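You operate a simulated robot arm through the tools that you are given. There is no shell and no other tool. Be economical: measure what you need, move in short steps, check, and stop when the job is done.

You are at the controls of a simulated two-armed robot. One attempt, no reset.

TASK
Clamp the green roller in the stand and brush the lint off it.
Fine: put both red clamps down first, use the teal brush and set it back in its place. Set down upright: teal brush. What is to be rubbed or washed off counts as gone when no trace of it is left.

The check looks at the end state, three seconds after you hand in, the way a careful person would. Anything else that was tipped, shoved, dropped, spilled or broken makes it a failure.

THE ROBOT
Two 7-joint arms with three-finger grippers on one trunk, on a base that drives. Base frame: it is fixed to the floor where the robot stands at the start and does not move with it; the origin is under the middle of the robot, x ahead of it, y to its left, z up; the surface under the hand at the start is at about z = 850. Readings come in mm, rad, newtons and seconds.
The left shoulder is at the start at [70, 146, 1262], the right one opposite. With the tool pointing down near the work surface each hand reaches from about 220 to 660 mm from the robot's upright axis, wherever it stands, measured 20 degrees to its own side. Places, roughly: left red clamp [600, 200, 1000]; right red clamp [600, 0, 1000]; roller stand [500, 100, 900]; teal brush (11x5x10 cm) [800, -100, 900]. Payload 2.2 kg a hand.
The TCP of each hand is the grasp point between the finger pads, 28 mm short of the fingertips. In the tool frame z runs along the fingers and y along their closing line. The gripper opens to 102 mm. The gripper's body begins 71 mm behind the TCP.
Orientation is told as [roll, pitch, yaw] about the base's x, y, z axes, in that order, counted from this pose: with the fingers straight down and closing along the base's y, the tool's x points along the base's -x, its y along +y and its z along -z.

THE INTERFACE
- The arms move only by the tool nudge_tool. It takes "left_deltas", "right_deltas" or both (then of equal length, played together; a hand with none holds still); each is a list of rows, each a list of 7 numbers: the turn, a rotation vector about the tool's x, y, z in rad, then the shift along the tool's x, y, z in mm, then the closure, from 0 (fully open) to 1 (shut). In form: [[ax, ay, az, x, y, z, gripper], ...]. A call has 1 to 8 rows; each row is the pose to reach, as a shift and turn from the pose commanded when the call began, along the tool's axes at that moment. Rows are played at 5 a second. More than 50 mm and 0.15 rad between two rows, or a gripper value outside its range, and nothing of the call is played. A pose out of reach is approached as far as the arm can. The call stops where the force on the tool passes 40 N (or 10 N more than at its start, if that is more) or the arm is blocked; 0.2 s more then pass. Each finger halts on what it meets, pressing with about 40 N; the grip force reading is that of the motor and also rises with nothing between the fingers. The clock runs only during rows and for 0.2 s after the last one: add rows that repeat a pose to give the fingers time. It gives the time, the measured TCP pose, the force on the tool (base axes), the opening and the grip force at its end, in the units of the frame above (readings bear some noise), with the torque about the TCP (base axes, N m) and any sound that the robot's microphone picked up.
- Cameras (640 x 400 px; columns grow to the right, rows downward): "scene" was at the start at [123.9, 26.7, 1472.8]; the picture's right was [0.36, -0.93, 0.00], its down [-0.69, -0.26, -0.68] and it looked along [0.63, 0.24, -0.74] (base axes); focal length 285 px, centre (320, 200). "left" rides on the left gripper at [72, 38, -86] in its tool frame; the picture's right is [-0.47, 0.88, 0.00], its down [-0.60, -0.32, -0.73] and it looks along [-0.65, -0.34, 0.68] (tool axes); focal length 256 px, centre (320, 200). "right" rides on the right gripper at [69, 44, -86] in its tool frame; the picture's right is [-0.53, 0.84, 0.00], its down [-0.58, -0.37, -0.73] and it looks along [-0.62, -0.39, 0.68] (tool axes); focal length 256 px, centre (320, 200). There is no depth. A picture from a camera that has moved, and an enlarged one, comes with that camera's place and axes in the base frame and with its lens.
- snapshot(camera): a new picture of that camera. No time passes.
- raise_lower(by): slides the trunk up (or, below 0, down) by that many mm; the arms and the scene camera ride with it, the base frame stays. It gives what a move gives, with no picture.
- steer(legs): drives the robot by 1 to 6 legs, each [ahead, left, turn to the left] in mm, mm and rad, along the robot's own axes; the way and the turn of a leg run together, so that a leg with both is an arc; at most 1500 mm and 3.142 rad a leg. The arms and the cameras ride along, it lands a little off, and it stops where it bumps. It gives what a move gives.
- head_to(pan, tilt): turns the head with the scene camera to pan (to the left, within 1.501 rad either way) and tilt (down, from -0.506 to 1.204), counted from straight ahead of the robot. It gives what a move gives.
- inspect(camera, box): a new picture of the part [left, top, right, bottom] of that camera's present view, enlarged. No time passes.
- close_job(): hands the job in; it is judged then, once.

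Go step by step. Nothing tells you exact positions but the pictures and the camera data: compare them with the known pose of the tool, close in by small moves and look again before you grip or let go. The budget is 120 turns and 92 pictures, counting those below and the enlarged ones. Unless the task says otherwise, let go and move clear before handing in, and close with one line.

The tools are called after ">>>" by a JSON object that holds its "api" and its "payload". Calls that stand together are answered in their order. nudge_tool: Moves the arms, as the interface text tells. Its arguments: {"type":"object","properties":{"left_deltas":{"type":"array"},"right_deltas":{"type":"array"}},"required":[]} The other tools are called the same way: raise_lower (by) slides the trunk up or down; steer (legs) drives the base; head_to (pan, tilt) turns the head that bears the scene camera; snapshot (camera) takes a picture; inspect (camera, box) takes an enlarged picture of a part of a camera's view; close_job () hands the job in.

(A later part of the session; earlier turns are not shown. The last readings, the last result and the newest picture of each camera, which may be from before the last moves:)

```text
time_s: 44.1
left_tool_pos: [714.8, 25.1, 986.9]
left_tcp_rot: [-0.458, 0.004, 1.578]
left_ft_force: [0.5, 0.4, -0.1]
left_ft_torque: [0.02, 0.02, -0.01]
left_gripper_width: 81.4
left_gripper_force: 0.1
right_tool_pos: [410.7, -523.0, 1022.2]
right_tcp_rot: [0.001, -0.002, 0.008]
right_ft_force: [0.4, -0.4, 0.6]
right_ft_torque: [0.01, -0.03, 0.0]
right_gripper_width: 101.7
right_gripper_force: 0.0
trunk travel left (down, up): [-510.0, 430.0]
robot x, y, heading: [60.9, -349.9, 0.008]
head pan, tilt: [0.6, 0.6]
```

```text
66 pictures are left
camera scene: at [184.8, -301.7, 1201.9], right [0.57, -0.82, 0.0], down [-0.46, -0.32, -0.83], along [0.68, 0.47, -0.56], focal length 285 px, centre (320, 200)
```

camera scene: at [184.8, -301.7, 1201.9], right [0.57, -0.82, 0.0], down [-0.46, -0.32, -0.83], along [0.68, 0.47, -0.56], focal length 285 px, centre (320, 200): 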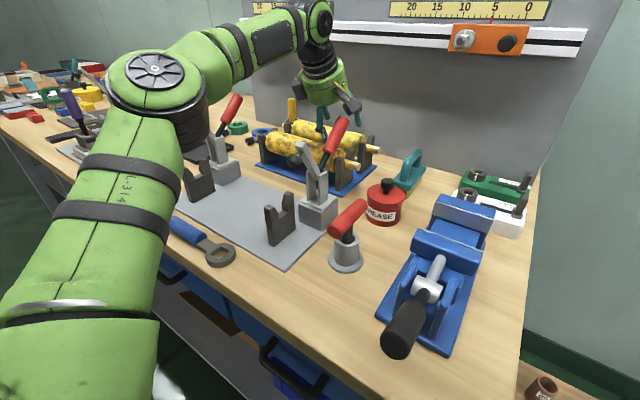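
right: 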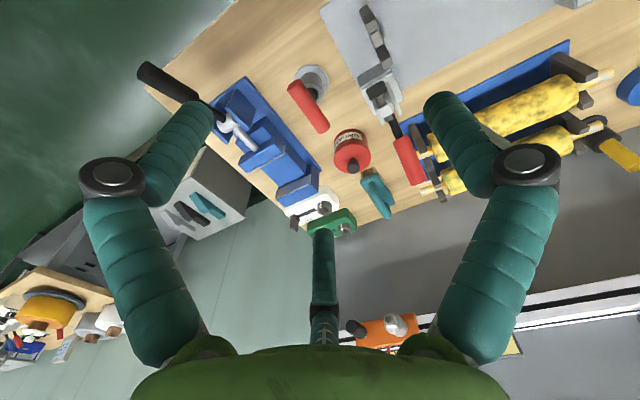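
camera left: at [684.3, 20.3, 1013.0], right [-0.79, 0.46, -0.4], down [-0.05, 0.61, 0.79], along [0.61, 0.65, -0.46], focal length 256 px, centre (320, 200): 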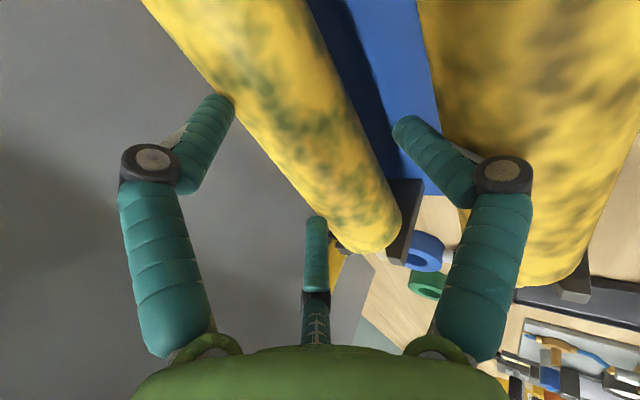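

>>> {"api": "nudge_tool", "payload": {"left_deltas": [[0, 0, 0, -30, -20, -18, 0.25], [0, 0, 0, -55, -32, -8, 0.25], [0, 0, 0, -69, -33, 19, 0.25]]}}

>>> {"api": "inspect", "payload": {"camera": "scene", "box": [240, 60, 400, 200]}}

>>> {"api": "snapshot", "payload": {"camera": "left"}}

```text
time_s: 44.9
left_tool_pos: [728.7, 80.0, 971.8]
left_tcp_rot: [-0.461, 0.003, 1.576]
left_ft_force: [0.8, -2.2, 3.1]
left_ft_torque: [-0.33, 0.05, 0.02]
left_gripper_width: 79.1
left_gripper_force: 0.1
left hand out of reach, approached as far as the arm can: row 1, 2, 3
right_tool_pos: [410.9, -522.8, 1022.5]
right_tcp_rot: [0.004, -0.003, 0.011]
right_ft_force: [1.4, 0.5, 0.3]
right_ft_torque: [-0.01, 0.02, -0.04]
right_gripper_width: 102.2
right_gripper_force: 0.1
trunk travel left (down, up): [-510.0, 430.0]
robot x, y, heading: [63.4, -352.1, 0.008]
head pan, tilt: [0.6, 0.6]
```

```text
2.86 times, centred on (320, 130) of scene
camera zoom: at [185.7, -303.0, 1201.9], right [0.57, -0.82, 0.0], down [-0.46, -0.32, -0.83], along [0.68, 0.47, -0.56], focal length 814 px, centre (320, 400)
```

zoom: 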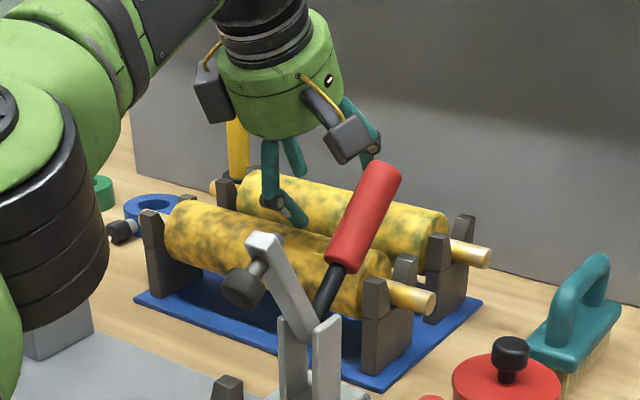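

```text
64 pictures are left
camera left: at [657.8, 5.7, 1030.9], right [-0.8, 0.46, -0.39], down [-0.04, 0.6, 0.8], along [0.6, 0.65, -0.46], focal length 256 px, centre (320, 200)
```

left: 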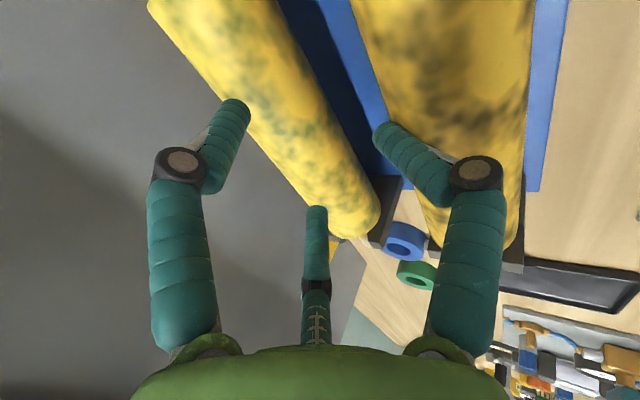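

Again a light touch, so I lift clear. The best position was robot y≈-280; I go back there with the trunk as it is and use a bit more tilt.

>>> {"api": "nudge_tool", "payload": {"left_deltas": [[0, 0, 0, 0, 0, -30, 0.25], [0, 0, 0, 0, 0, -60, 0.25]]}}

>>> {"api": "steer", "payload": {"legs": [[-8, 0, 0], [0, 70, 0], [10, 0, -0.008]]}}

```text
time_s: 45.5
left_tool_pos: [701.4, 79.9, 1024.4]
left_tcp_rot: [-0.46, 0.0, 1.577]
left_ft_force: [-0.2, 0.9, 0.3]
left_ft_torque: [-0.05, 0.0, 0.03]
left_gripper_width: 76.7
left_gripper_force: 0.1
right_tool_pos: [411.8, -522.5, 1021.2]
right_tcp_rot: [0.003, -0.002, 0.01]
right_ft_force: [-0.3, 0.8, -1.1]
right_ft_torque: [0.02, -0.03, 0.0]
right_gripper_width: 102.0
right_gripper_force: 0.0
trunk travel left (down, up): [-510.0, 430.0]
robot x, y, heading: [64.8, -353.2, 0.004]
head pan, tilt: [0.6, 0.6]
```

```text
time_s: 47.2
left_tool_pos: [707.0, 143.1, 1026.6]
left_tcp_rot: [-0.46, 0.002, 1.57]
left_ft_force: [-0.1, -0.6, -0.4]
left_ft_torque: [0.01, -0.02, -0.02]
left_gripper_width: 76.7
left_gripper_force: 0.1
right_tool_pos: [410.6, -458.3, 1021.2]
right_tcp_rot: [0.001, -0.003, 0.003]
right_ft_force: [-0.8, -0.4, 0.3]
right_ft_torque: [0.03, -0.03, 0.01]
right_gripper_width: 101.9
right_gripper_force: 0.1
trunk travel left (down, up): [-510.0, 430.0]
robot x, y, heading: [64.4, -283.5, 0.003]
head pan, tilt: [0.6, 0.6]
```

>>> {"api": "nudge_tool", "payload": {"left_deltas": [[0.07, 0, 0, 25, -15, 10, 0.25], [0.14, 0, 0, 49, -20, 25, 0.25], [0.14, 0, 0, 49, -11, 59, 0.25]]}}

>>> {"api": "inspect", "payload": {"camera": "scene", "box": [240, 60, 400, 200]}}

>>> {"api": "snapshot", "payload": {"camera": "left"}}

```text
time_s: 48.0
left_tool_pos: [744.5, 98.1, 977.1]
left_tcp_rot: [-0.597, 0.005, 1.569]
left_ft_force: [-0.2, 0.4, 0.2]
left_ft_torque: [0.03, 0.0, 0.01]
left_gripper_width: 76.4
left_gripper_force: 0.1
right_tool_pos: [413.1, -455.4, 1021.5]
right_tcp_rot: [-0.001, 0.0, 0.001]
right_ft_force: [0.0, 0.2, 0.4]
right_ft_torque: [-0.04, 0.02, 0.0]
right_gripper_width: 101.7
right_gripper_force: 0.1
trunk travel left (down, up): [-510.0, 430.0]
robot x, y, heading: [65.1, -278.3, -0.003]
head pan, tilt: [0.6, 0.6]
```

```text
2.86 times, centred on (320, 130) of scene
camera zoom: at [188.2, -232.3, 1201.7], right [0.56, -0.83, 0.0], down [-0.47, -0.32, -0.82], along [0.68, 0.47, -0.57], focal length 814 px, centre (320, 400)
```

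zoom: 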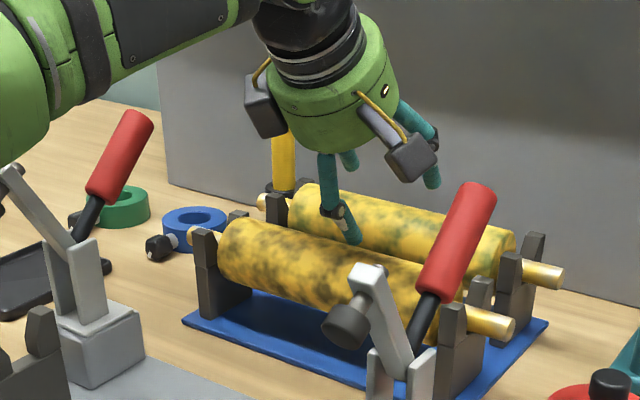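

```text
62 pictures are left
camera left: at [665.2, 24.8, 1026.6], right [-0.73, 0.46, -0.5], down [-0.15, 0.61, 0.78], along [0.67, 0.64, -0.38], focal length 256 px, centre (320, 200)
```

left: 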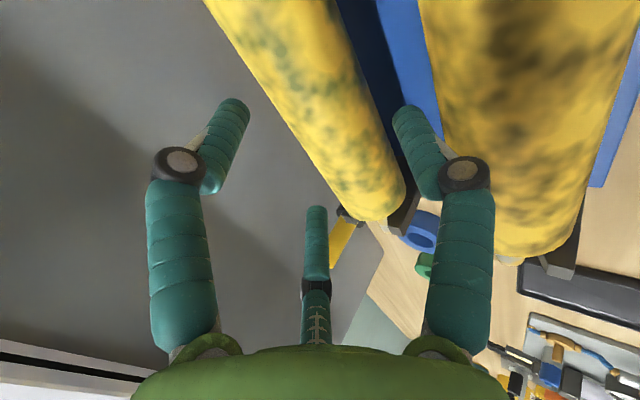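

The pose is reached cleanly now. Since the drawn hand shows three fingers, I creep down the approach line in small steps and watch the force to find what really touches.

>>> {"api": "nudge_tool", "payload": {"left_deltas": [[0, 0, 0, 4, 0, 12, 0.25], [0, 0, 0, 4, 0, 24, 0.25], [0, 0, 0, 4, 0, 30, 0.25], [0, 0, 0, 4, 0, 35, 0.25], [0, 0, 0, 4, 0, 40, 0.25]]}}

>>> {"api": "snapshot", "payload": {"camera": "left"}}

```text
time_s: 49.2
left_tool_pos: [766.9, 90.1, 949.0]
left_tcp_rot: [-0.609, 0.003, 1.568]
left_ft_force: [4.6, -0.7, 13.4]
left_ft_torque: [0.23, -0.37, 0.01]
left_gripper_width: 80.0
left_gripper_force: 1.9
right_tool_pos: [409.8, -457.7, 1021.7]
right_tcp_rot: [0.002, -0.004, 0.003]
right_ft_force: [0.2, 0.6, -0.8]
right_ft_torque: [-0.03, -0.02, -0.01]
right_gripper_width: 102.3
right_gripper_force: 0.1
trunk travel left (down, up): [-510.0, 430.0]
robot x, y, heading: [62.5, -280.0, -0.001]
head pan, tilt: [0.6, 0.6]
```

```text
61 pictures are left
camera left: at [687.0, 17.1, 998.0], right [-0.72, 0.47, -0.51], down [-0.16, 0.61, 0.78], along [0.67, 0.64, -0.37], focal length 256 px, centre (320, 200)
```

left: 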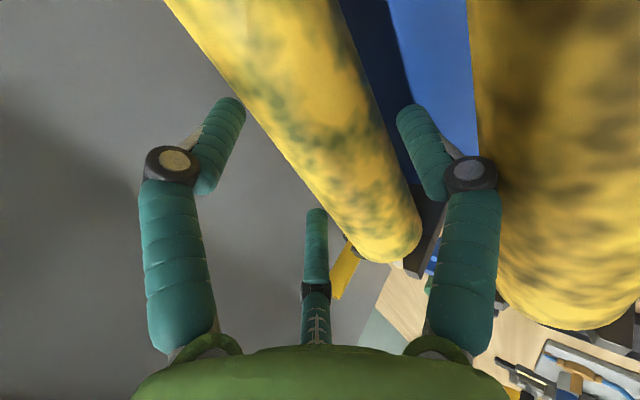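

The contact shows the far fingers touch the roller's top: the hand really is three-fingered, so the roller must sit off-centre toward the near finger. I back off, open fully, shift the hand outward and try again.

>>> {"api": "nudge_tool", "payload": {"left_deltas": [[0, 0, 0, 0, 0, -15, 0.25], [0, 0, 0, -3, -4, -30, 0], [0, 0, 0, -3, -10, -30, 0], [0, 0, 0, -3, -10, -30, 0]]}}

>>> {"api": "snapshot", "payload": {"camera": "left"}}

>>> {"api": "inspect", "payload": {"camera": "scene", "box": [240, 60, 400, 200]}}

```text
time_s: 50.2
left_tool_pos: [756.5, 94.7, 973.9]
left_tcp_rot: [-0.6, 0.003, 1.571]
left_ft_force: [0.5, 0.4, -0.5]
left_ft_torque: [0.0, 0.0, 0.05]
left_gripper_width: 101.9
left_gripper_force: 0.1
right_tool_pos: [411.9, -456.4, 1021.9]
right_tcp_rot: [0.001, -0.003, 0.003]
right_ft_force: [0.3, 0.1, 0.0]
right_ft_torque: [-0.02, 0.01, -0.01]
right_gripper_width: 101.9
right_gripper_force: 0.0
trunk travel left (down, up): [-510.0, 430.0]
robot x, y, heading: [66.3, -279.7, 0.003]
head pan, tilt: [0.6, 0.6]
```

```text
60 pictures are left
camera left: at [678.1, 21.9, 1024.1], right [-0.73, 0.47, -0.5], down [-0.15, 0.61, 0.78], along [0.67, 0.64, -0.37], focal length 256 px, centre (320, 200)
```

left: 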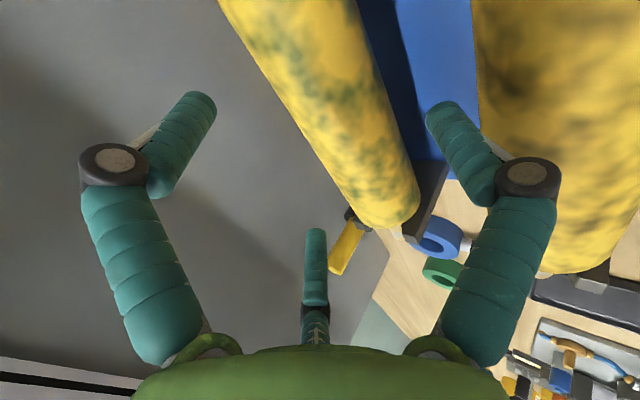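

```text
2.86 times, centred on (320, 130) of scene
camera zoom: at [186.9, -233.5, 1201.9], right [0.56, -0.83, 0.0], down [-0.47, -0.32, -0.83], along [0.68, 0.47, -0.56], focal length 814 px, centre (320, 400)
```

zoom: 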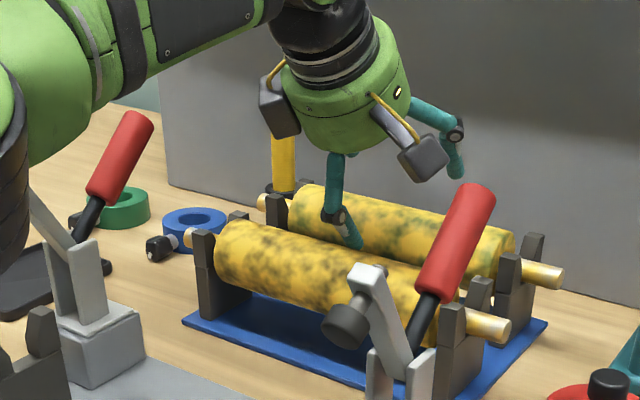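

>>> {"api": "nudge_tool", "payload": {"left_deltas": [[0, 0, 0, 0, 0, 12, 0], [0, 0, 0, 0, 0, 22, 0], [0, 0, 0, 0, 0, 27, 0], [0, 0, 0, 0, 0, 32, 0], [0, 0, 0, 0, 0, 37, 0], [0, 0, 0, 0, 0, 37, 0]]}}

```text
time_s: 51.6
left_tool_pos: [777.3, 94.1, 943.9]
left_tcp_rot: [-0.601, 0.004, 1.571]
left_ft_force: [0.9, 0.2, -0.1]
left_ft_torque: [0.0, 0.01, 0.0]
left_gripper_width: 102.4
left_gripper_force: 0.0
right_tool_pos: [411.9, -457.2, 1021.4]
right_tcp_rot: [0.003, -0.002, 0.001]
right_ft_force: [0.9, 0.0, 0.4]
right_ft_torque: [0.0, 0.02, -0.02]
right_gripper_width: 101.8
right_gripper_force: 0.1
trunk travel left (down, up): [-510.0, 430.0]
robot x, y, heading: [63.3, -280.0, -0.003]
head pan, tilt: [0.6, 0.6]
```

No contact at all now. I continue down the last stretch.

>>> {"api": "nudge_tool", "payload": {"left_deltas": [[0, 0, 0, 0, 0, 6, 0], [0, 0, 0, 0, 0, 12, 0], [0, 0, 0, 0, 0, 17, 0], [0, 0, 0, 0, 0, 22, 0], [0, 0, 0, 0, 0, 22, 0]]}}

>>> {"api": "snapshot", "payload": {"camera": "left"}}

>>> {"api": "inspect", "payload": {"camera": "scene", "box": [240, 60, 400, 200]}}

```text
time_s: 52.8
left_tool_pos: [781.9, 92.8, 923.5]
left_tcp_rot: [-0.599, 0.005, 1.569]
left_ft_force: [10.0, 2.8, 3.3]
left_ft_torque: [-0.03, 0.06, -0.14]
left_gripper_width: 96.4
left_gripper_force: 0.1
left hand out of reach, approached as far as the arm can: row 2, 3, 4, 5
right_tool_pos: [414.0, -455.8, 1020.5]
right_tcp_rot: [0.001, 0.0, 0.003]
right_ft_force: [0.6, 0.0, -0.2]
right_ft_torque: [0.0, 0.02, 0.01]
right_gripper_width: 102.1
right_gripper_force: 0.1
trunk travel left (down, up): [-510.0, 430.0]
robot x, y, heading: [66.6, -280.9, 0.002]
head pan, tilt: [0.6, 0.6]
```

```text
58 pictures are left
camera left: at [704.2, 20.1, 973.0], right [-0.73, 0.47, -0.5], down [-0.15, 0.61, 0.78], along [0.67, 0.64, -0.37], focal length 256 px, centre (320, 200)
```

left: 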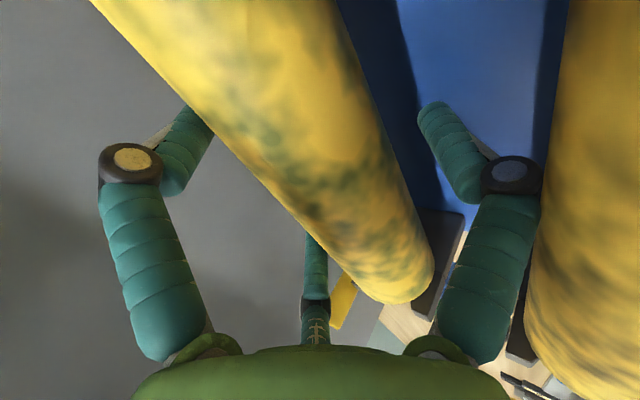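

```text
2.86 times, centred on (320, 130) of scene
camera zoom: at [188.7, -233.3, 1201.6], right [0.56, -0.83, 0.0], down [-0.47, -0.32, -0.82], along [0.68, 0.47, -0.57], focal length 814 px, centre (320, 400)
```

zoom: 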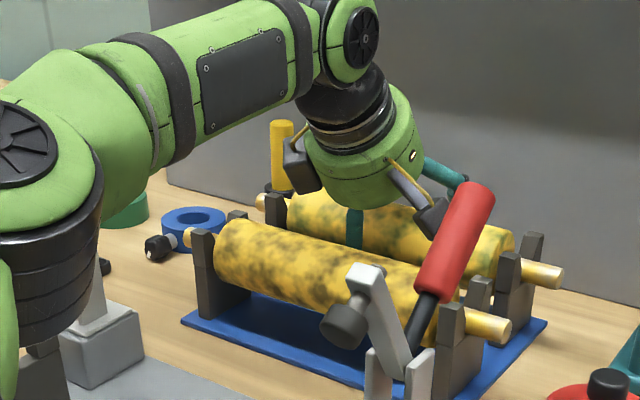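

The fingers straddle the roller now; the near knuckle leans lightly on the front roller, so I close gently to relieve it.

>>> {"api": "nudge_tool", "payload": {"left_deltas": [[0, 0, 0, 0, 0, 0, 0.1], [0, 0, 0, 0, 0, 0, 0.2], [0, 0, 0, 0, 0, 0, 0.3], [0, 0, 0, 0, 0, 0, 0.4]]}}

>>> {"api": "snapshot", "payload": {"camera": "left"}}

```text
time_s: 53.8
left_tool_pos: [783.3, 93.7, 929.1]
left_tcp_rot: [-0.61, 0.004, 1.567]
left_ft_force: [15.1, 4.0, 18.2]
left_ft_torque: [0.11, -0.22, -0.1]
left_gripper_width: 77.7
left_gripper_force: 40.2
right_tool_pos: [411.0, -455.5, 1021.0]
right_tcp_rot: [0.002, -0.002, 0.001]
right_ft_force: [0.0, 0.0, -0.4]
right_ft_torque: [0.0, 0.02, 0.02]
right_gripper_width: 102.1
right_gripper_force: 0.0
trunk travel left (down, up): [-510.0, 430.0]
robot x, y, heading: [60.0, -283.1, -0.005]
head pan, tilt: [0.6, 0.6]
```

```text
56 pictures are left
camera left: at [703.5, 19.7, 977.4], right [-0.72, 0.46, -0.51], down [-0.16, 0.61, 0.78], along [0.67, 0.65, -0.37], focal length 256 px, centre (320, 200)
```

left: 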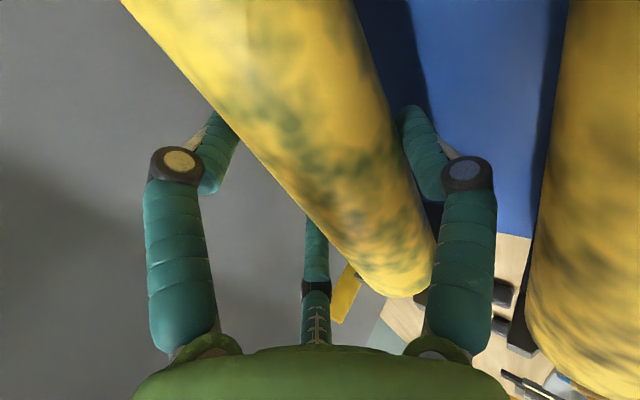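

It grips at width 78, as expected for a three-finger hold. I firm up and lift straight up a bit.

>>> {"api": "nudge_tool", "payload": {"left_deltas": [[0, 0, 0, 0, 0, 0, 0.6], [0, 0, 0, 0, -3, -4, 0.6], [0, 0, 0, 0, -8, -12, 0.6], [0, 0, 0, 0, -17, -25, 0.6], [0, 0, 0, 0, -23, -33, 0.6]]}}

>>> {"api": "snapshot", "payload": {"camera": "scene"}}

```text
time_s: 55.0
left_tool_pos: [772.4, 92.2, 962.3]
left_tcp_rot: [-0.589, 0.006, 1.567]
left_ft_force: [-34.0, -4.1, 11.7]
left_ft_torque: [0.04, 1.24, 0.0]
left_gripper_width: 71.3
left_gripper_force: 19.9
left hand out of reach, approached as far as the arm can: row 4, 5
right_tool_pos: [410.7, -456.4, 1021.7]
right_tcp_rot: [0.002, -0.001, 0.005]
right_ft_force: [2.6, 0.8, -1.4]
right_ft_torque: [-0.03, 0.19, -0.02]
right_gripper_width: 102.2
right_gripper_force: 0.1
trunk travel left (down, up): [-510.0, 430.0]
robot x, y, heading: [67.9, -283.6, -0.001]
head pan, tilt: [0.6, 0.6]
```

```text
55 pictures are left
camera scene: at [187.1, -233.7, 1202.0], right [0.56, -0.83, 0.0], down [-0.47, -0.32, -0.83], along [0.68, 0.47, -0.56], focal length 285 px, centre (320, 200)
```

scene: 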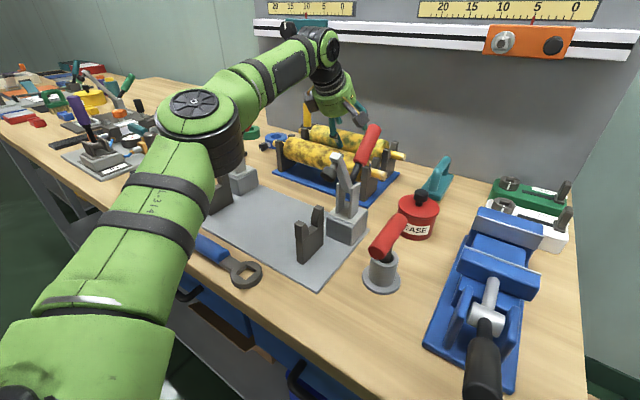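

>>> {"api": "inspect", "payload": {"camera": "scene", "box": [260, 60, 420, 200]}}

>>> {"api": "snapshot", "payload": {"camera": "left"}}

```text
2.86 times, centred on (340, 130) of scene
camera zoom: at [187.1, -233.7, 1202.0], right [0.56, -0.83, 0.0], down [-0.47, -0.32, -0.83], along [0.68, 0.47, -0.56], focal length 814 px, centre (263, 400)
```

zoom: 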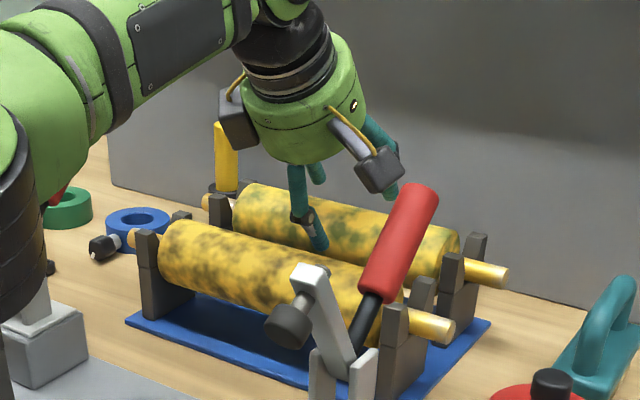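

```text
53 pictures are left
camera left: at [693.7, 19.3, 1012.4], right [-0.74, 0.46, -0.49], down [-0.14, 0.61, 0.78], along [0.66, 0.64, -0.38], focal length 256 px, centre (320, 200)
```

left: 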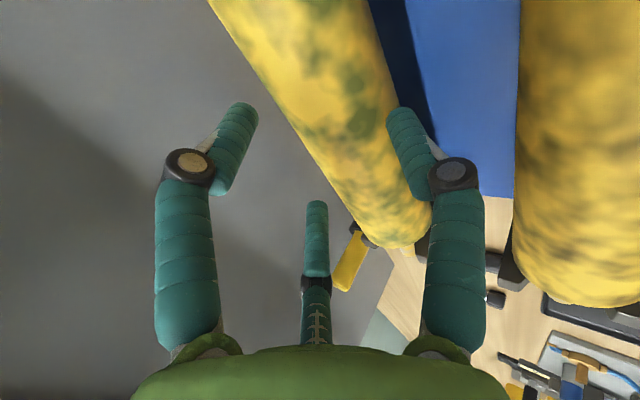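

The fingers slipped off the top; the roller stays seated in its posts. I open, retreat, and turn the hand half round so the single finger is on the far side, which needs less reach and gives more clearance to the front roller.

>>> {"api": "nudge_tool", "payload": {"left_deltas": [[0, 0, 0, 0, 0, 0, 0.3], [0, 0, 0, 0, 0, -5, 0.1], [0, 0, 0, 0, 0, -30, 0.1], [0, 0, 0, 0, 0, -60, 0], [-0.1, 0, 0, 0, 15, -90, 0], [-0.2, 0, 0, 0, 35, -120, 0], [-0.3, 0, 0, 0, 55, -130, 0], [-0.4, 0, 0, 0, 75, -140, 0]]}}

>>> {"api": "nudge_tool", "payload": {"left_deltas": [[-0.1, 0, 0, 0, 0, 0, 0], [-0.2, 0, 0, 0, 0, 0, 0]]}}

>>> {"api": "nudge_tool", "payload": {"left_deltas": [[0, 0, 0.149, 0, 0, 0, 0], [0, 0, 0.298, 0, 0, 0, 0], [0, 0, 0.447, 0, 0, 0, 0], [0, 0, 0.596, 0, 0, 0, 0], [0, 0, 0.745, 0, 0, 0, 0], [0, 0, 0.894, 0, 0, 0, 0], [0, 0, 1.043, 0, 0, 0, 0], [0, 0, 1.19, 0, 0, 0, 0]]}}

>>> {"api": "nudge_tool", "payload": {"left_deltas": [[0, 0, 0.149, 0, 0, 0, 0], [0, 0, 0.298, 0, 0, 0, 0], [0, 0, 0.447, 0, 0, 0, 0], [0, 0, 0.596, 0, 0, 0, 0], [0, 0, 0.745, 0, 0, 0, 0], [0, 0, 0.894, 0, 0, 0, 0], [0, 0, 1.043, 0, 0, 0, 0], [0, 0, 1.19, 0, 0, 0, 0]]}}

>>> {"api": "nudge_tool", "payload": {"left_deltas": [[0, 0, 0.149, 0, 0, 0, 0], [0, 0, 0.298, 0, 0, 0, 0], [0, 0, 0.447, 0, 0, 0, 0], [0, 0, 0.596, 0, 0, 0, 0], [0, 0, 0.745, 0, 0, 0, 0], [0, 0, 0.76, 0, 0, 0, 0]]}}

```text
time_s: 56.8
left_tool_pos: [633.1, 93.1, 1037.6]
left_tcp_rot: [-0.199, 0.005, 1.569]
left_ft_force: [-0.3, -0.1, 0.2]
left_ft_torque: [-0.04, 0.0, 0.01]
left_gripper_width: 101.9
left_gripper_force: 0.0
right_tool_pos: [411.2, -456.2, 1021.7]
right_tcp_rot: [0.002, -0.002, 0.001]
right_ft_force: [-0.4, -0.5, 0.3]
right_ft_torque: [-0.03, 0.0, -0.01]
right_gripper_width: 101.9
right_gripper_force: 0.1
trunk travel left (down, up): [-510.0, 430.0]
robot x, y, heading: [65.9, -281.2, 0.005]
head pan, tilt: [0.6, 0.6]
```

```text
time_s: 57.4
left_tool_pos: [610.9, 92.1, 1024.9]
left_tcp_rot: [-0.001, 0.005, 1.57]
left_ft_force: [-0.3, 0.3, 0.9]
left_ft_torque: [0.02, -0.05, 0.01]
left_gripper_width: 102.0
left_gripper_force: 0.0
left hand out of reach, approached as far as the arm can: row 2
right_tool_pos: [410.1, -456.3, 1022.2]
right_tcp_rot: [0.0, -0.004, 0.003]
right_ft_force: [-0.6, 0.0, -0.2]
right_ft_torque: [-0.02, -0.03, 0.02]
right_gripper_width: 101.9
right_gripper_force: 0.0
trunk travel left (down, up): [-510.0, 430.0]
robot x, y, heading: [64.1, -281.3, 0.003]
head pan, tilt: [0.6, 0.6]
```

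```text
time_s: 59.2
left_tool_pos: [612.8, 91.0, 1023.5]
left_tcp_rot: [-0.003, 0.002, 0.374]
left_ft_force: [0.1, 0.6, 0.9]
left_ft_torque: [-0.02, 0.03, -0.01]
left_gripper_width: 102.1
left_gripper_force: 0.0
right_tool_pos: [411.9, -456.0, 1022.1]
right_tcp_rot: [0.002, 0.0, 0.002]
right_ft_force: [0.3, 0.4, -0.7]
right_ft_torque: [0.02, 0.0, 0.0]
right_gripper_width: 102.1
right_gripper_force: 0.1
trunk travel left (down, up): [-510.0, 430.0]
robot x, y, heading: [64.2, -281.8, 0.004]
head pan, tilt: [0.6, 0.6]
```

```text
time_s: 61.0
left_tool_pos: [612.2, 91.8, 1023.3]
left_tcp_rot: [-0.003, -0.002, -0.813]
left_ft_force: [0.3, 1.0, 1.1]
left_ft_torque: [0.01, 0.04, -0.03]
left_gripper_width: 101.9
left_gripper_force: 0.1
right_tool_pos: [411.9, -456.5, 1021.2]
right_tcp_rot: [0.002, -0.002, 0.002]
right_ft_force: [-0.5, 0.6, -0.2]
right_ft_torque: [0.02, 0.01, 0.03]
right_gripper_width: 102.4
right_gripper_force: 0.1
trunk travel left (down, up): [-510.0, 430.0]
robot x, y, heading: [62.6, -280.9, 0.007]
head pan, tilt: [0.6, 0.6]
```

```text
time_s: 62.4
left_tool_pos: [612.6, 92.9, 1022.8]
left_tcp_rot: [0.002, -0.001, -1.572]
left_ft_force: [-0.3, -0.2, 0.2]
left_ft_torque: [0.01, -0.03, 0.0]
left_gripper_width: 102.1
left_gripper_force: 0.1
right_tool_pos: [411.4, -456.7, 1021.9]
right_tcp_rot: [0.002, -0.002, 0.002]
right_ft_force: [0.4, 0.2, 0.0]
right_ft_torque: [0.0, 0.03, 0.0]
right_gripper_width: 102.3
right_gripper_force: 0.0
trunk travel left (down, up): [-510.0, 430.0]
robot x, y, heading: [64.4, -282.3, -0.004]
head pan, tilt: [0.6, 0.6]
```

Now the single finger is on the far side. I go back over the rear roller with a forward tilt of 0.57.

>>> {"api": "nudge_tool", "payload": {"left_deltas": [[-0.1, 0, 0, 0, 25, -10, 0], [-0.2, 0, 0, 0, 50, -10, 0], [-0.3, 0, 0, 0, 75, -10, 0], [-0.4, 0, 0, 1, 100, 0, 0], [-0.5, 0, 0, 1, 120, 15, 0], [-0.57, 0, 0, 1, 130, 40, 0], [-0.57, 0, 0, 1, 130, 60, 0]]}}

>>> {"api": "snapshot", "payload": {"camera": "left"}}

>>> {"api": "inspect", "payload": {"camera": "scene", "box": [260, 60, 420, 200]}}

```text
time_s: 64.0
left_tool_pos: [742.9, 92.5, 963.5]
left_tcp_rot: [0.571, -0.003, -1.572]
left_ft_force: [0.2, -0.1, -0.6]
left_ft_torque: [0.0, 0.01, -0.02]
left_gripper_width: 102.0
left_gripper_force: 0.1
left hand out of reach, approached as far as the arm can: row 1, 2, 3, 4
right_tool_pos: [411.8, -456.8, 1020.6]
right_tcp_rot: [0.0, -0.002, 0.002]
right_ft_force: [-0.1, 0.3, 0.0]
right_ft_torque: [-0.03, 0.03, 0.01]
right_gripper_width: 101.9
right_gripper_force: 0.0
trunk travel left (down, up): [-510.0, 430.0]
robot x, y, heading: [64.7, -279.8, -0.001]
head pan, tilt: [0.6, 0.6]
```

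```text
52 pictures are left
camera left: at [729.5, 164.7, 1056.4], right [0.75, -0.46, 0.48], down [-0.66, -0.6, 0.45], along [0.08, -0.65, -0.76], focal length 256 px, centre (320, 200)
```

left: 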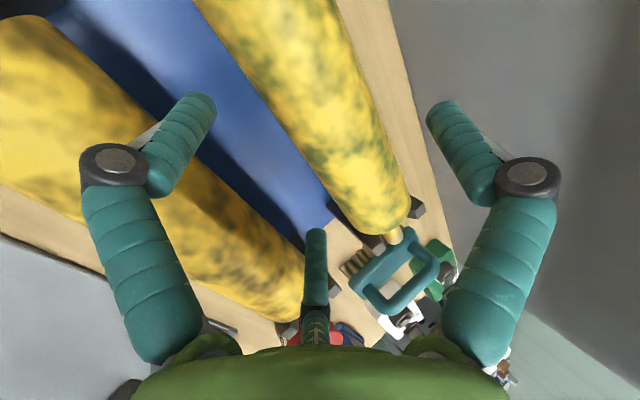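

```text
2.86 times, centred on (340, 130) of scene
camera zoom: at [187.5, -233.6, 1201.9], right [0.56, -0.83, 0.0], down [-0.47, -0.32, -0.82], along [0.68, 0.47, -0.57], focal length 814 px, centre (263, 400)
```

zoom: 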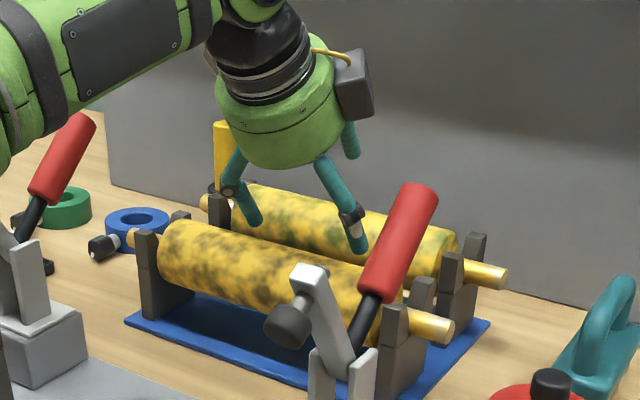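

The two fingers are in the gap and the single one beyond the roller. I descend.

>>> {"api": "nudge_tool", "payload": {"left_deltas": [[0, 0, 0, 0, 0, 15, 0], [0, 0, 0, 0, 0, 30, 0], [0, 0, 0, 0, 0, 40, 0], [0, 0, 0, 0, 0, 48, 0], [0, 0, 0, 0, 0, 54, 0], [0, 0, 0, 0, 0, 60, 0], [0, 0, 0, 0, 0, 60, 0]]}}

>>> {"api": "snapshot", "payload": {"camera": "left"}}

>>> {"api": "inspect", "payload": {"camera": "scene", "box": [260, 60, 420, 200]}}

```text
time_s: 65.6
left_tool_pos: [774.7, 91.7, 913.8]
left_tcp_rot: [0.57, -0.004, -1.571]
left_ft_force: [0.4, -0.4, -0.8]
left_ft_torque: [-0.03, 0.01, -0.02]
left_gripper_width: 102.1
left_gripper_force: 0.0
right_tool_pos: [412.0, -456.4, 1021.4]
right_tcp_rot: [0.002, -0.001, 0.002]
right_ft_force: [0.2, 0.0, 0.0]
right_ft_torque: [0.03, 0.0, -0.02]
right_gripper_width: 102.1
right_gripper_force: 0.1
trunk travel left (down, up): [-510.0, 430.0]
robot x, y, heading: [66.5, -281.7, 0.003]
head pan, tilt: [0.6, 0.6]
```

```text
50 pictures are left
camera left: at [760.9, 163.3, 1005.1], right [0.75, -0.46, 0.48], down [-0.66, -0.6, 0.45], along [0.08, -0.65, -0.76], focal length 256 px, centre (320, 200)
```

left: 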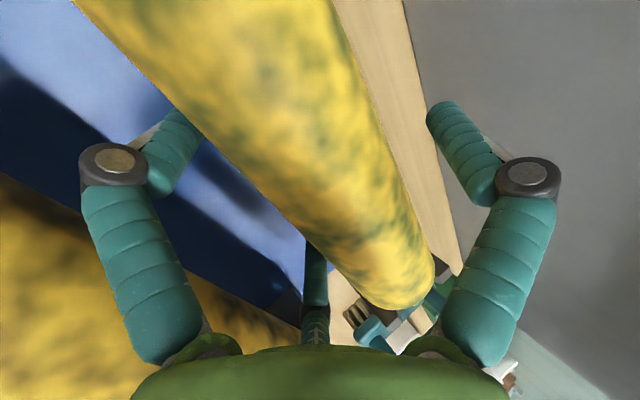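

```text
2.86 times, centred on (340, 130) of scene
camera zoom: at [187.0, -233.4, 1201.9], right [0.56, -0.83, 0.0], down [-0.47, -0.32, -0.83], along [0.68, 0.47, -0.56], focal length 814 px, centre (263, 400)
```

zoom: 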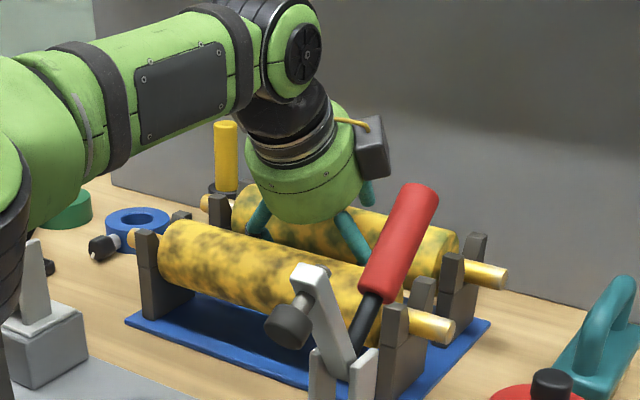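

No contact and well around it. I go 4 mm deeper and close.

>>> {"api": "nudge_tool", "payload": {"left_deltas": [[0, 0, 0, 0, 0, 4, 0], [0, 0, 0, 0, 0, 4, 0.1], [0, 0, 0, 0, 0, 4, 0.2], [0, 0, 0, 0, 0, 4, 0.3], [0, 0, 0, 0, 0, 4, 0.4], [0, 0, 0, 0, 0, 4, 0.5]]}}

```text
time_s: 67.0
left_tool_pos: [774.3, 91.5, 907.6]
left_tcp_rot: [0.562, -0.003, -1.572]
left_ft_force: [-21.5, -5.6, -7.8]
left_ft_torque: [0.08, 0.0, -0.26]
left_gripper_width: 77.2
left_gripper_force: 39.4
right_tool_pos: [410.6, -456.8, 1023.0]
right_tcp_rot: [0.001, -0.002, 0.002]
right_ft_force: [-0.2, 0.1, -0.2]
right_ft_torque: [0.01, 0.02, 0.03]
right_gripper_width: 102.1
right_gripper_force: 0.0
trunk travel left (down, up): [-510.0, 430.0]
robot x, y, heading: [65.8, -282.3, 0.0]
head pan, tilt: [0.6, 0.6]
```

Firm grip at width 77. I relieve the small side force and lift straight up.

>>> {"api": "nudge_tool", "payload": {"left_deltas": [[0, 0, 0, 0, -3, 0, 0.7], [0, 0, 0, 0, 0, -5, 0.7], [0, 0, 0, 0, 5, -13, 0.7], [0, 0, 0, 0, 11, -22, 0.7], [0, 0, 0, 0, 17, -31, 0.7]]}}

>>> {"api": "inspect", "payload": {"camera": "scene", "box": [260, 60, 420, 200]}}

```text
time_s: 68.2
left_tool_pos: [772.8, 92.7, 943.7]
left_tcp_rot: [0.571, -0.005, -1.57]
left_ft_force: [0.4, 0.1, -4.1]
left_ft_torque: [-0.02, 0.04, -0.02]
left_gripper_width: 77.1
left_gripper_force: 39.8
right_tool_pos: [412.2, -456.7, 1022.2]
right_tcp_rot: [0.001, -0.002, 0.0]
right_ft_force: [0.6, 0.3, -0.4]
right_ft_torque: [0.01, 0.01, -0.04]
right_gripper_width: 101.9
right_gripper_force: 0.1
trunk travel left (down, up): [-510.0, 430.0]
robot x, y, heading: [65.7, -283.5, 0.0]
head pan, tilt: [0.6, 0.6]
```

```text
2.86 times, centred on (340, 130) of scene
camera zoom: at [187.6, -233.2, 1201.8], right [0.56, -0.83, 0.0], down [-0.47, -0.32, -0.82], along [0.68, 0.47, -0.57], focal length 814 px, centre (263, 400)
```

zoom: 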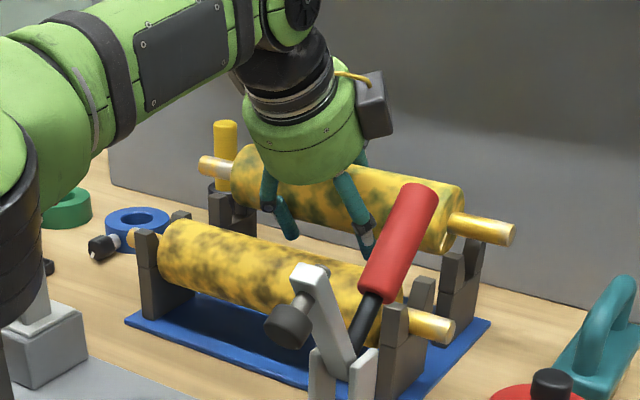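

The roller is held level and free. I raise it with the trunk well above the clamp handles.

>>> {"api": "raise_lower", "payload": {"by": 170}}

>>> {"api": "nudge_tool", "payload": {"left_deltas": [[0.1, 0, 0, 0, -25, 15, 0.7], [0.2, 0, 0, 0, -50, 30, 0.7], [0.3, 0, 0, 0, -75, 40, 0.7], [0.4, 0, 0, 0, -105, 50, 0.7], [0.5, 0, 0, 0, -130, 60, 0.7], [0.57, 0, 0, 0, -160, 75, 0.7]]}}

```text
time_s: 70.1
left_tool_pos: [772.7, 93.5, 1112.8]
left_tcp_rot: [0.569, -0.004, -1.571]
left_ft_force: [-0.4, -0.4, -4.3]
left_ft_torque: [-0.01, 0.02, -0.02]
left_gripper_width: 76.9
left_gripper_force: 40.2
right_tool_pos: [411.9, -455.9, 1191.4]
right_tcp_rot: [0.003, -0.001, 0.0]
right_ft_force: [0.3, -0.3, -0.5]
right_ft_torque: [0.0, 0.0, 0.01]
right_gripper_width: 102.0
right_gripper_force: 0.1
trunk travel left (down, up): [-680.0, 260.0]
robot x, y, heading: [67.4, -282.9, 0.0]
head pan, tilt: [0.6, 0.6]
```

```text
time_s: 71.5
left_tool_pos: [661.4, 91.2, 968.5]
left_tcp_rot: [0.014, -0.004, -1.57]
left_ft_force: [5.2, 2.9, 10.4]
left_ft_torque: [-0.15, -0.34, 0.15]
left_gripper_width: 76.7
left_gripper_force: 40.1
left hand out of reach, approached as far as the arm can: row 2, 3, 4, 5, 6
right_tool_pos: [410.8, -455.8, 1191.9]
right_tcp_rot: [0.002, -0.003, 0.001]
right_ft_force: [0.3, -0.3, 1.0]
right_ft_torque: [0.01, 0.01, -0.02]
right_gripper_width: 101.7
right_gripper_force: 0.0
trunk travel left (down, up): [-680.0, 260.0]
robot x, y, heading: [66.0, -283.4, -0.001]
head pan, tilt: [0.6, 0.6]
```

I mis-signed that move and the roller came down too low, touching the front roller. I lift straight up at once and check.

>>> {"api": "nudge_tool", "payload": {"left_deltas": [[0, 0, 0, 0, 0, -10, 0.7], [0, 0, 0, 0, 0, -40, 0.7], [0, 0, 0, 0, 0, -80, 0.7], [0, 0, 0, 0, 0, -120, 0.7], [0, 0, 0, 0, 0, -145, 0.7]]}}

>>> {"api": "snapshot", "payload": {"camera": "scene"}}

```text
time_s: 72.7
left_tool_pos: [649.2, 90.1, 1109.3]
left_tcp_rot: [0.001, -0.004, -1.57]
left_ft_force: [0.4, -0.4, -4.1]
left_ft_torque: [0.03, 0.03, 0.02]
left_gripper_width: 76.8
left_gripper_force: 40.6
left hand out of reach, approached as far as the arm can: row 4, 5
right_tool_pos: [412.4, -456.1, 1191.7]
right_tcp_rot: [0.001, -0.003, 0.002]
right_ft_force: [0.3, -1.1, 0.6]
right_ft_torque: [-0.02, -0.02, 0.0]
right_gripper_width: 102.1
right_gripper_force: 0.1
trunk travel left (down, up): [-680.0, 260.0]
robot x, y, heading: [66.3, -284.5, 0.004]
head pan, tilt: [0.6, 0.6]
```

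```text
47 pictures are left
camera scene: at [186.7, -233.4, 1371.9], right [0.56, -0.83, 0.0], down [-0.47, -0.32, -0.83], along [0.68, 0.47, -0.56], focal length 285 px, centre (320, 200)
```

scene: 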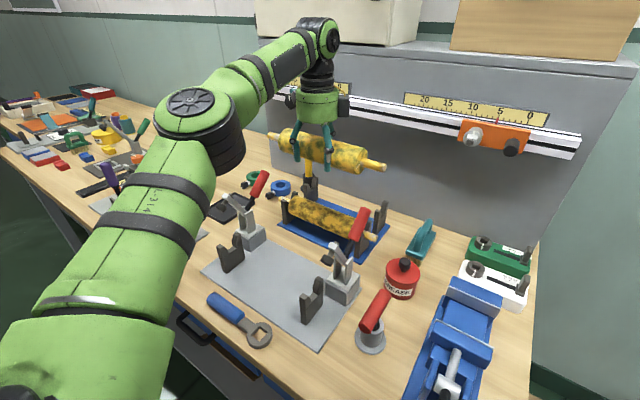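

All is still in place; the green roller is held level. Next I measure the stand posts and clamps closely.

>>> {"api": "inspect", "payload": {"camera": "scene", "box": [200, 160, 400, 340]}}

>>> {"api": "snapshot", "payload": {"camera": "left"}}

```text
2.22 times, centred on (300, 250) of scene
camera zoom: at [186.7, -233.4, 1371.9], right [0.56, -0.83, 0.0], down [-0.47, -0.32, -0.83], along [0.68, 0.47, -0.56], focal length 633 px, centre (364, 89)
```

zoom: 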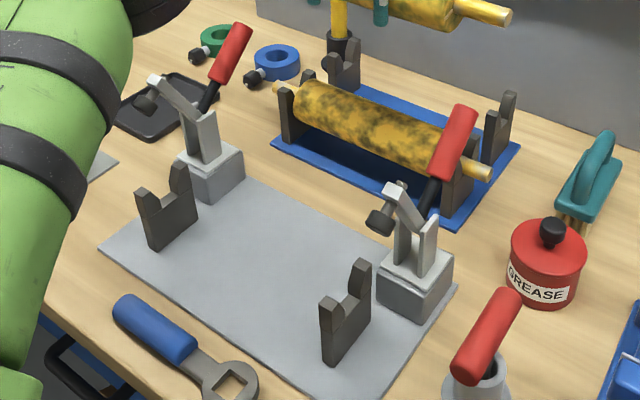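

```text
45 pictures are left
camera left: at [689.1, 162.4, 1195.3], right [0.89, -0.46, 0.0], down [-0.32, -0.6, 0.73], along [-0.34, -0.65, -0.68], focal length 256 px, centre (320, 200)
```

left: 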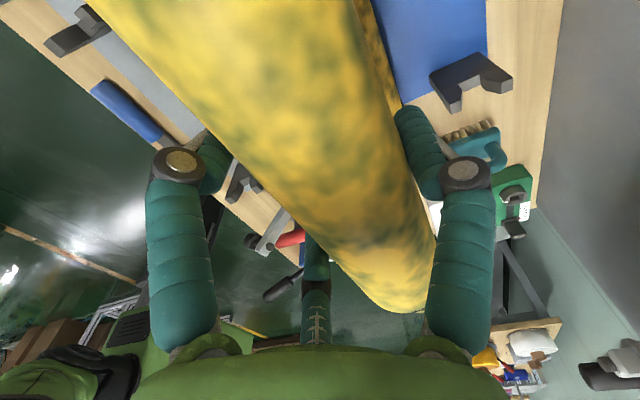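

The stand notches are at about x=464, z≈905, y=211 and -20; the open clamp bumpers hang at x≈482 above. I carry the roller high toward the front of the stand.

>>> {"api": "nudge_tool", "payload": {"left_deltas": [[0, 0, 0, 1, -44, 0, 0.7], [0, 0, 0, 2, -88, 0, 0.7], [0, 0, 0, 3, -132, 0, 0.7], [0, 0, 0, 3, -176, 0, 0.7], [0, 0, 0, 3, -219, 0, 0.7]]}}

>>> {"api": "snapshot", "payload": {"camera": "scene"}}

```text
time_s: 73.9
left_tool_pos: [428.8, 95.8, 1107.9]
left_tcp_rot: [0.003, -0.006, -1.57]
left_ft_force: [-0.5, 0.7, -3.6]
left_ft_torque: [-0.03, -0.01, 0.04]
left_gripper_width: 76.6
left_gripper_force: 40.3
right_tool_pos: [409.7, -455.3, 1191.1]
right_tcp_rot: [0.0, -0.005, 0.003]
right_ft_force: [-0.5, 0.1, 0.3]
right_ft_torque: [0.01, -0.02, -0.01]
right_gripper_width: 102.0
right_gripper_force: 0.1
trunk travel left (down, up): [-680.0, 260.0]
robot x, y, heading: [64.4, -282.0, 0.001]
head pan, tilt: [0.6, 0.6]
```

```text
44 pictures are left
camera scene: at [185.0, -232.4, 1372.0], right [0.56, -0.83, 0.0], down [-0.47, -0.32, -0.83], along [0.68, 0.47, -0.56], focal length 285 px, centre (320, 200)
```

scene: 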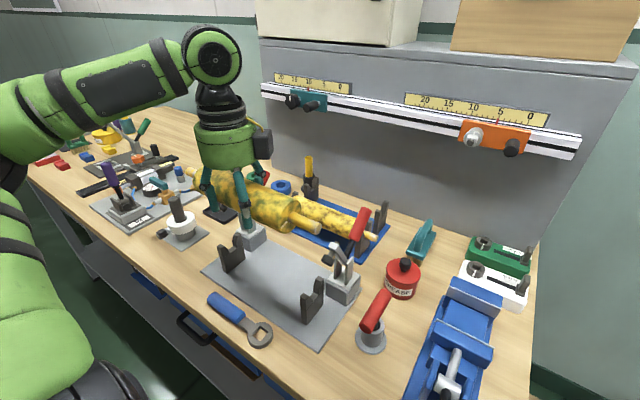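

>>> {"api": "nudge_tool", "payload": {"left_deltas": [[0, 0, 0, -2, 0, 40, 0.7], [0, 0, 0, -2, 0, 80, 0.7], [0, 0, 0, -2, 0, 110, 0.7], [0, 0, 0, -2, 0, 135, 0.7]]}}

>>> {"api": "head_to", "payload": {"pan": 0.6, "tilt": 0.75}}

>>> {"api": "inspect", "payload": {"camera": "scene", "box": [180, 130, 400, 280]}}

```text
time_s: 74.9
left_tool_pos: [433.0, 93.4, 970.9]
left_tcp_rot: [0.003, -0.005, -1.571]
left_ft_force: [0.2, 0.6, -3.8]
left_ft_torque: [-0.03, 0.06, 0.01]
left_gripper_width: 76.6
left_gripper_force: 40.0
right_tool_pos: [412.0, -456.0, 1191.5]
right_tcp_rot: [0.003, -0.002, 0.001]
right_ft_force: [0.2, 0.0, -0.2]
right_ft_torque: [-0.03, -0.01, -0.01]
right_gripper_width: 102.1
right_gripper_force: 0.0
trunk travel left (down, up): [-680.0, 260.0]
robot x, y, heading: [67.1, -279.5, -0.002]
head pan, tilt: [0.6, 0.6]
```

```text
time_s: 75.6
left_tool_pos: [432.5, 92.3, 971.0]
left_tcp_rot: [-0.002, -0.002, -1.571]
left_ft_force: [-0.6, -0.1, -5.0]
left_ft_torque: [0.01, 0.07, 0.03]
left_gripper_width: 76.7
left_gripper_force: 40.2
right_tool_pos: [412.0, -456.5, 1190.8]
right_tcp_rot: [0.003, -0.002, 0.002]
right_ft_force: [0.5, -0.2, 0.3]
right_ft_torque: [0.0, 0.02, 0.03]
right_gripper_width: 102.0
right_gripper_force: 0.1
trunk travel left (down, up): [-680.0, 260.0]
robot x, y, heading: [67.4, -279.8, 0.001]
head pan, tilt: [0.6, 0.75]
```

```text
2.67 times, centred on (290, 205) of scene
camera zoom: at [183.0, -236.1, 1359.0], right [0.56, -0.83, 0.0], down [-0.56, -0.39, -0.73], along [0.6, 0.41, -0.68], focal length 760 px, centre (400, 187)
```

zoom: 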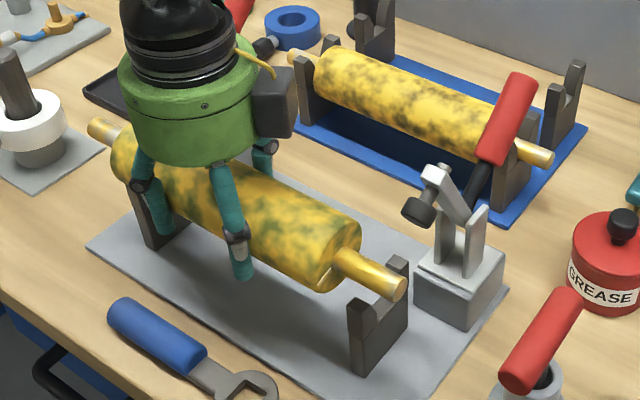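

The roller hovers just ahead of the notches, level with them. I swing it in under the bumpers and lower it.

>>> {"api": "nudge_tool", "payload": {"left_deltas": [[0, 0, 0, 0, 6, 6, 0.7], [0, 0, 0, 0, 12, 9, 0.7], [0, 0, 0, 0, 17, 14, 0.7], [0, 0, 0, 0, 17, 24, 0.7], [0, 0, 0, 0, 17, 34, 0.7], [0, 0, 0, 0, 17, 42, 0.7]]}}

>>> {"api": "inspect", "payload": {"camera": "scene", "box": [180, 130, 400, 280]}}

```text
time_s: 77.0
left_tool_pos: [449.0, 91.1, 932.2]
left_tcp_rot: [0.0, -0.005, -1.57]
left_ft_force: [-0.5, -0.3, -3.9]
left_ft_torque: [-0.02, 0.11, 0.02]
left_gripper_width: 76.4
left_gripper_force: 39.8
right_tool_pos: [411.7, -457.0, 1191.2]
right_tcp_rot: [0.003, -0.003, 0.001]
right_ft_force: [0.3, 0.4, -0.6]
right_ft_torque: [-0.01, -0.01, 0.0]
right_gripper_width: 101.9
right_gripper_force: 0.1
trunk travel left (down, up): [-680.0, 260.0]
robot x, y, heading: [65.9, -281.5, -0.002]
head pan, tilt: [0.6, 0.75]
```

```text
2.67 times, centred on (290, 205) of scene
camera zoom: at [183.2, -236.1, 1358.9], right [0.56, -0.83, 0.0], down [-0.56, -0.39, -0.73], along [0.6, 0.41, -0.68], focal length 760 px, centre (400, 187)
```

zoom: 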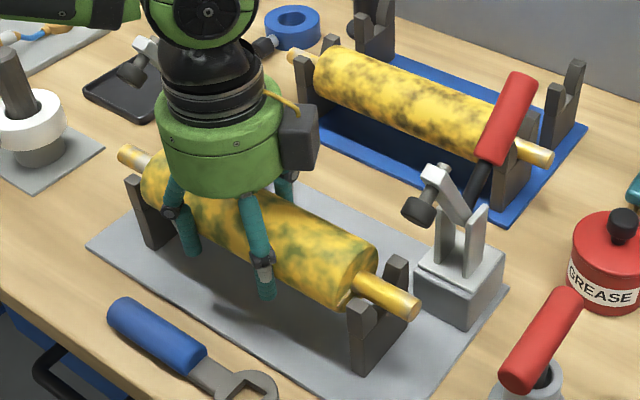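

The axle is between the prongs on both sides. I lower until it is carried by the posts.

>>> {"api": "nudge_tool", "payload": {"left_deltas": [[0, 0, 0, 0, 0, 6, 0.7], [0, 0, 0, 0, 0, 11, 0.7], [0, 0, 0, 0, 0, 15, 0.7], [0, 0, 0, 0, 0, 18, 0.7]]}}

```text
time_s: 78.0
left_tool_pos: [451.3, 92.0, 913.8]
left_tcp_rot: [0.003, -0.003, -1.571]
left_ft_force: [9.7, -1.0, 2.4]
left_ft_torque: [-0.32, 0.07, 0.2]
left_gripper_width: 76.3
left_gripper_force: 40.0
right_tool_pos: [413.3, -456.1, 1189.7]
right_tcp_rot: [0.002, 0.0, 0.001]
right_ft_force: [-0.1, -1.3, 0.5]
right_ft_torque: [0.01, 0.0, -0.01]
right_gripper_width: 102.2
right_gripper_force: 0.1
trunk travel left (down, up): [-680.0, 260.0]
robot x, y, heading: [64.9, -285.1, -0.002]
head pan, tilt: [0.6, 0.75]
```

>>> {"api": "nudge_tool", "payload": {"left_deltas": [[0, 0, 0, 0, 3, 0, 0.7], [0, 0, 0, 0, 4, 3, 0.7], [0, 0, 0, 0, 4, 5, 0.7]]}}

>>> {"api": "inspect", "payload": {"camera": "scene", "box": [180, 130, 400, 280]}}

```text
time_s: 78.8
left_tool_pos: [453.0, 92.4, 913.2]
left_tcp_rot: [0.009, 0.0, -1.57]
left_ft_force: [-1.9, 10.1, 32.1]
left_ft_torque: [-0.86, -0.46, -0.05]
left_gripper_width: 76.7
left_gripper_force: 39.6
right_tool_pos: [407.7, -457.9, 1192.0]
right_tcp_rot: [0.002, -0.006, 0.004]
right_ft_force: [0.1, -0.1, 0.4]
right_ft_torque: [0.0, 0.05, 0.0]
right_gripper_width: 101.8
right_gripper_force: 0.1
trunk travel left (down, up): [-680.0, 260.0]
robot x, y, heading: [70.0, -282.4, -0.002]
head pan, tilt: [0.6, 0.75]
```

```text
2.67 times, centred on (290, 205) of scene
camera zoom: at [178.2, -237.2, 1359.9], right [0.56, -0.83, 0.0], down [-0.56, -0.38, -0.73], along [0.61, 0.41, -0.68], focal length 760 px, centre (400, 187)
```

zoom: 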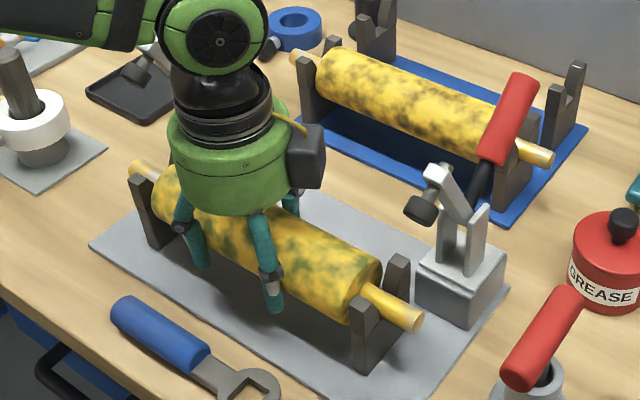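

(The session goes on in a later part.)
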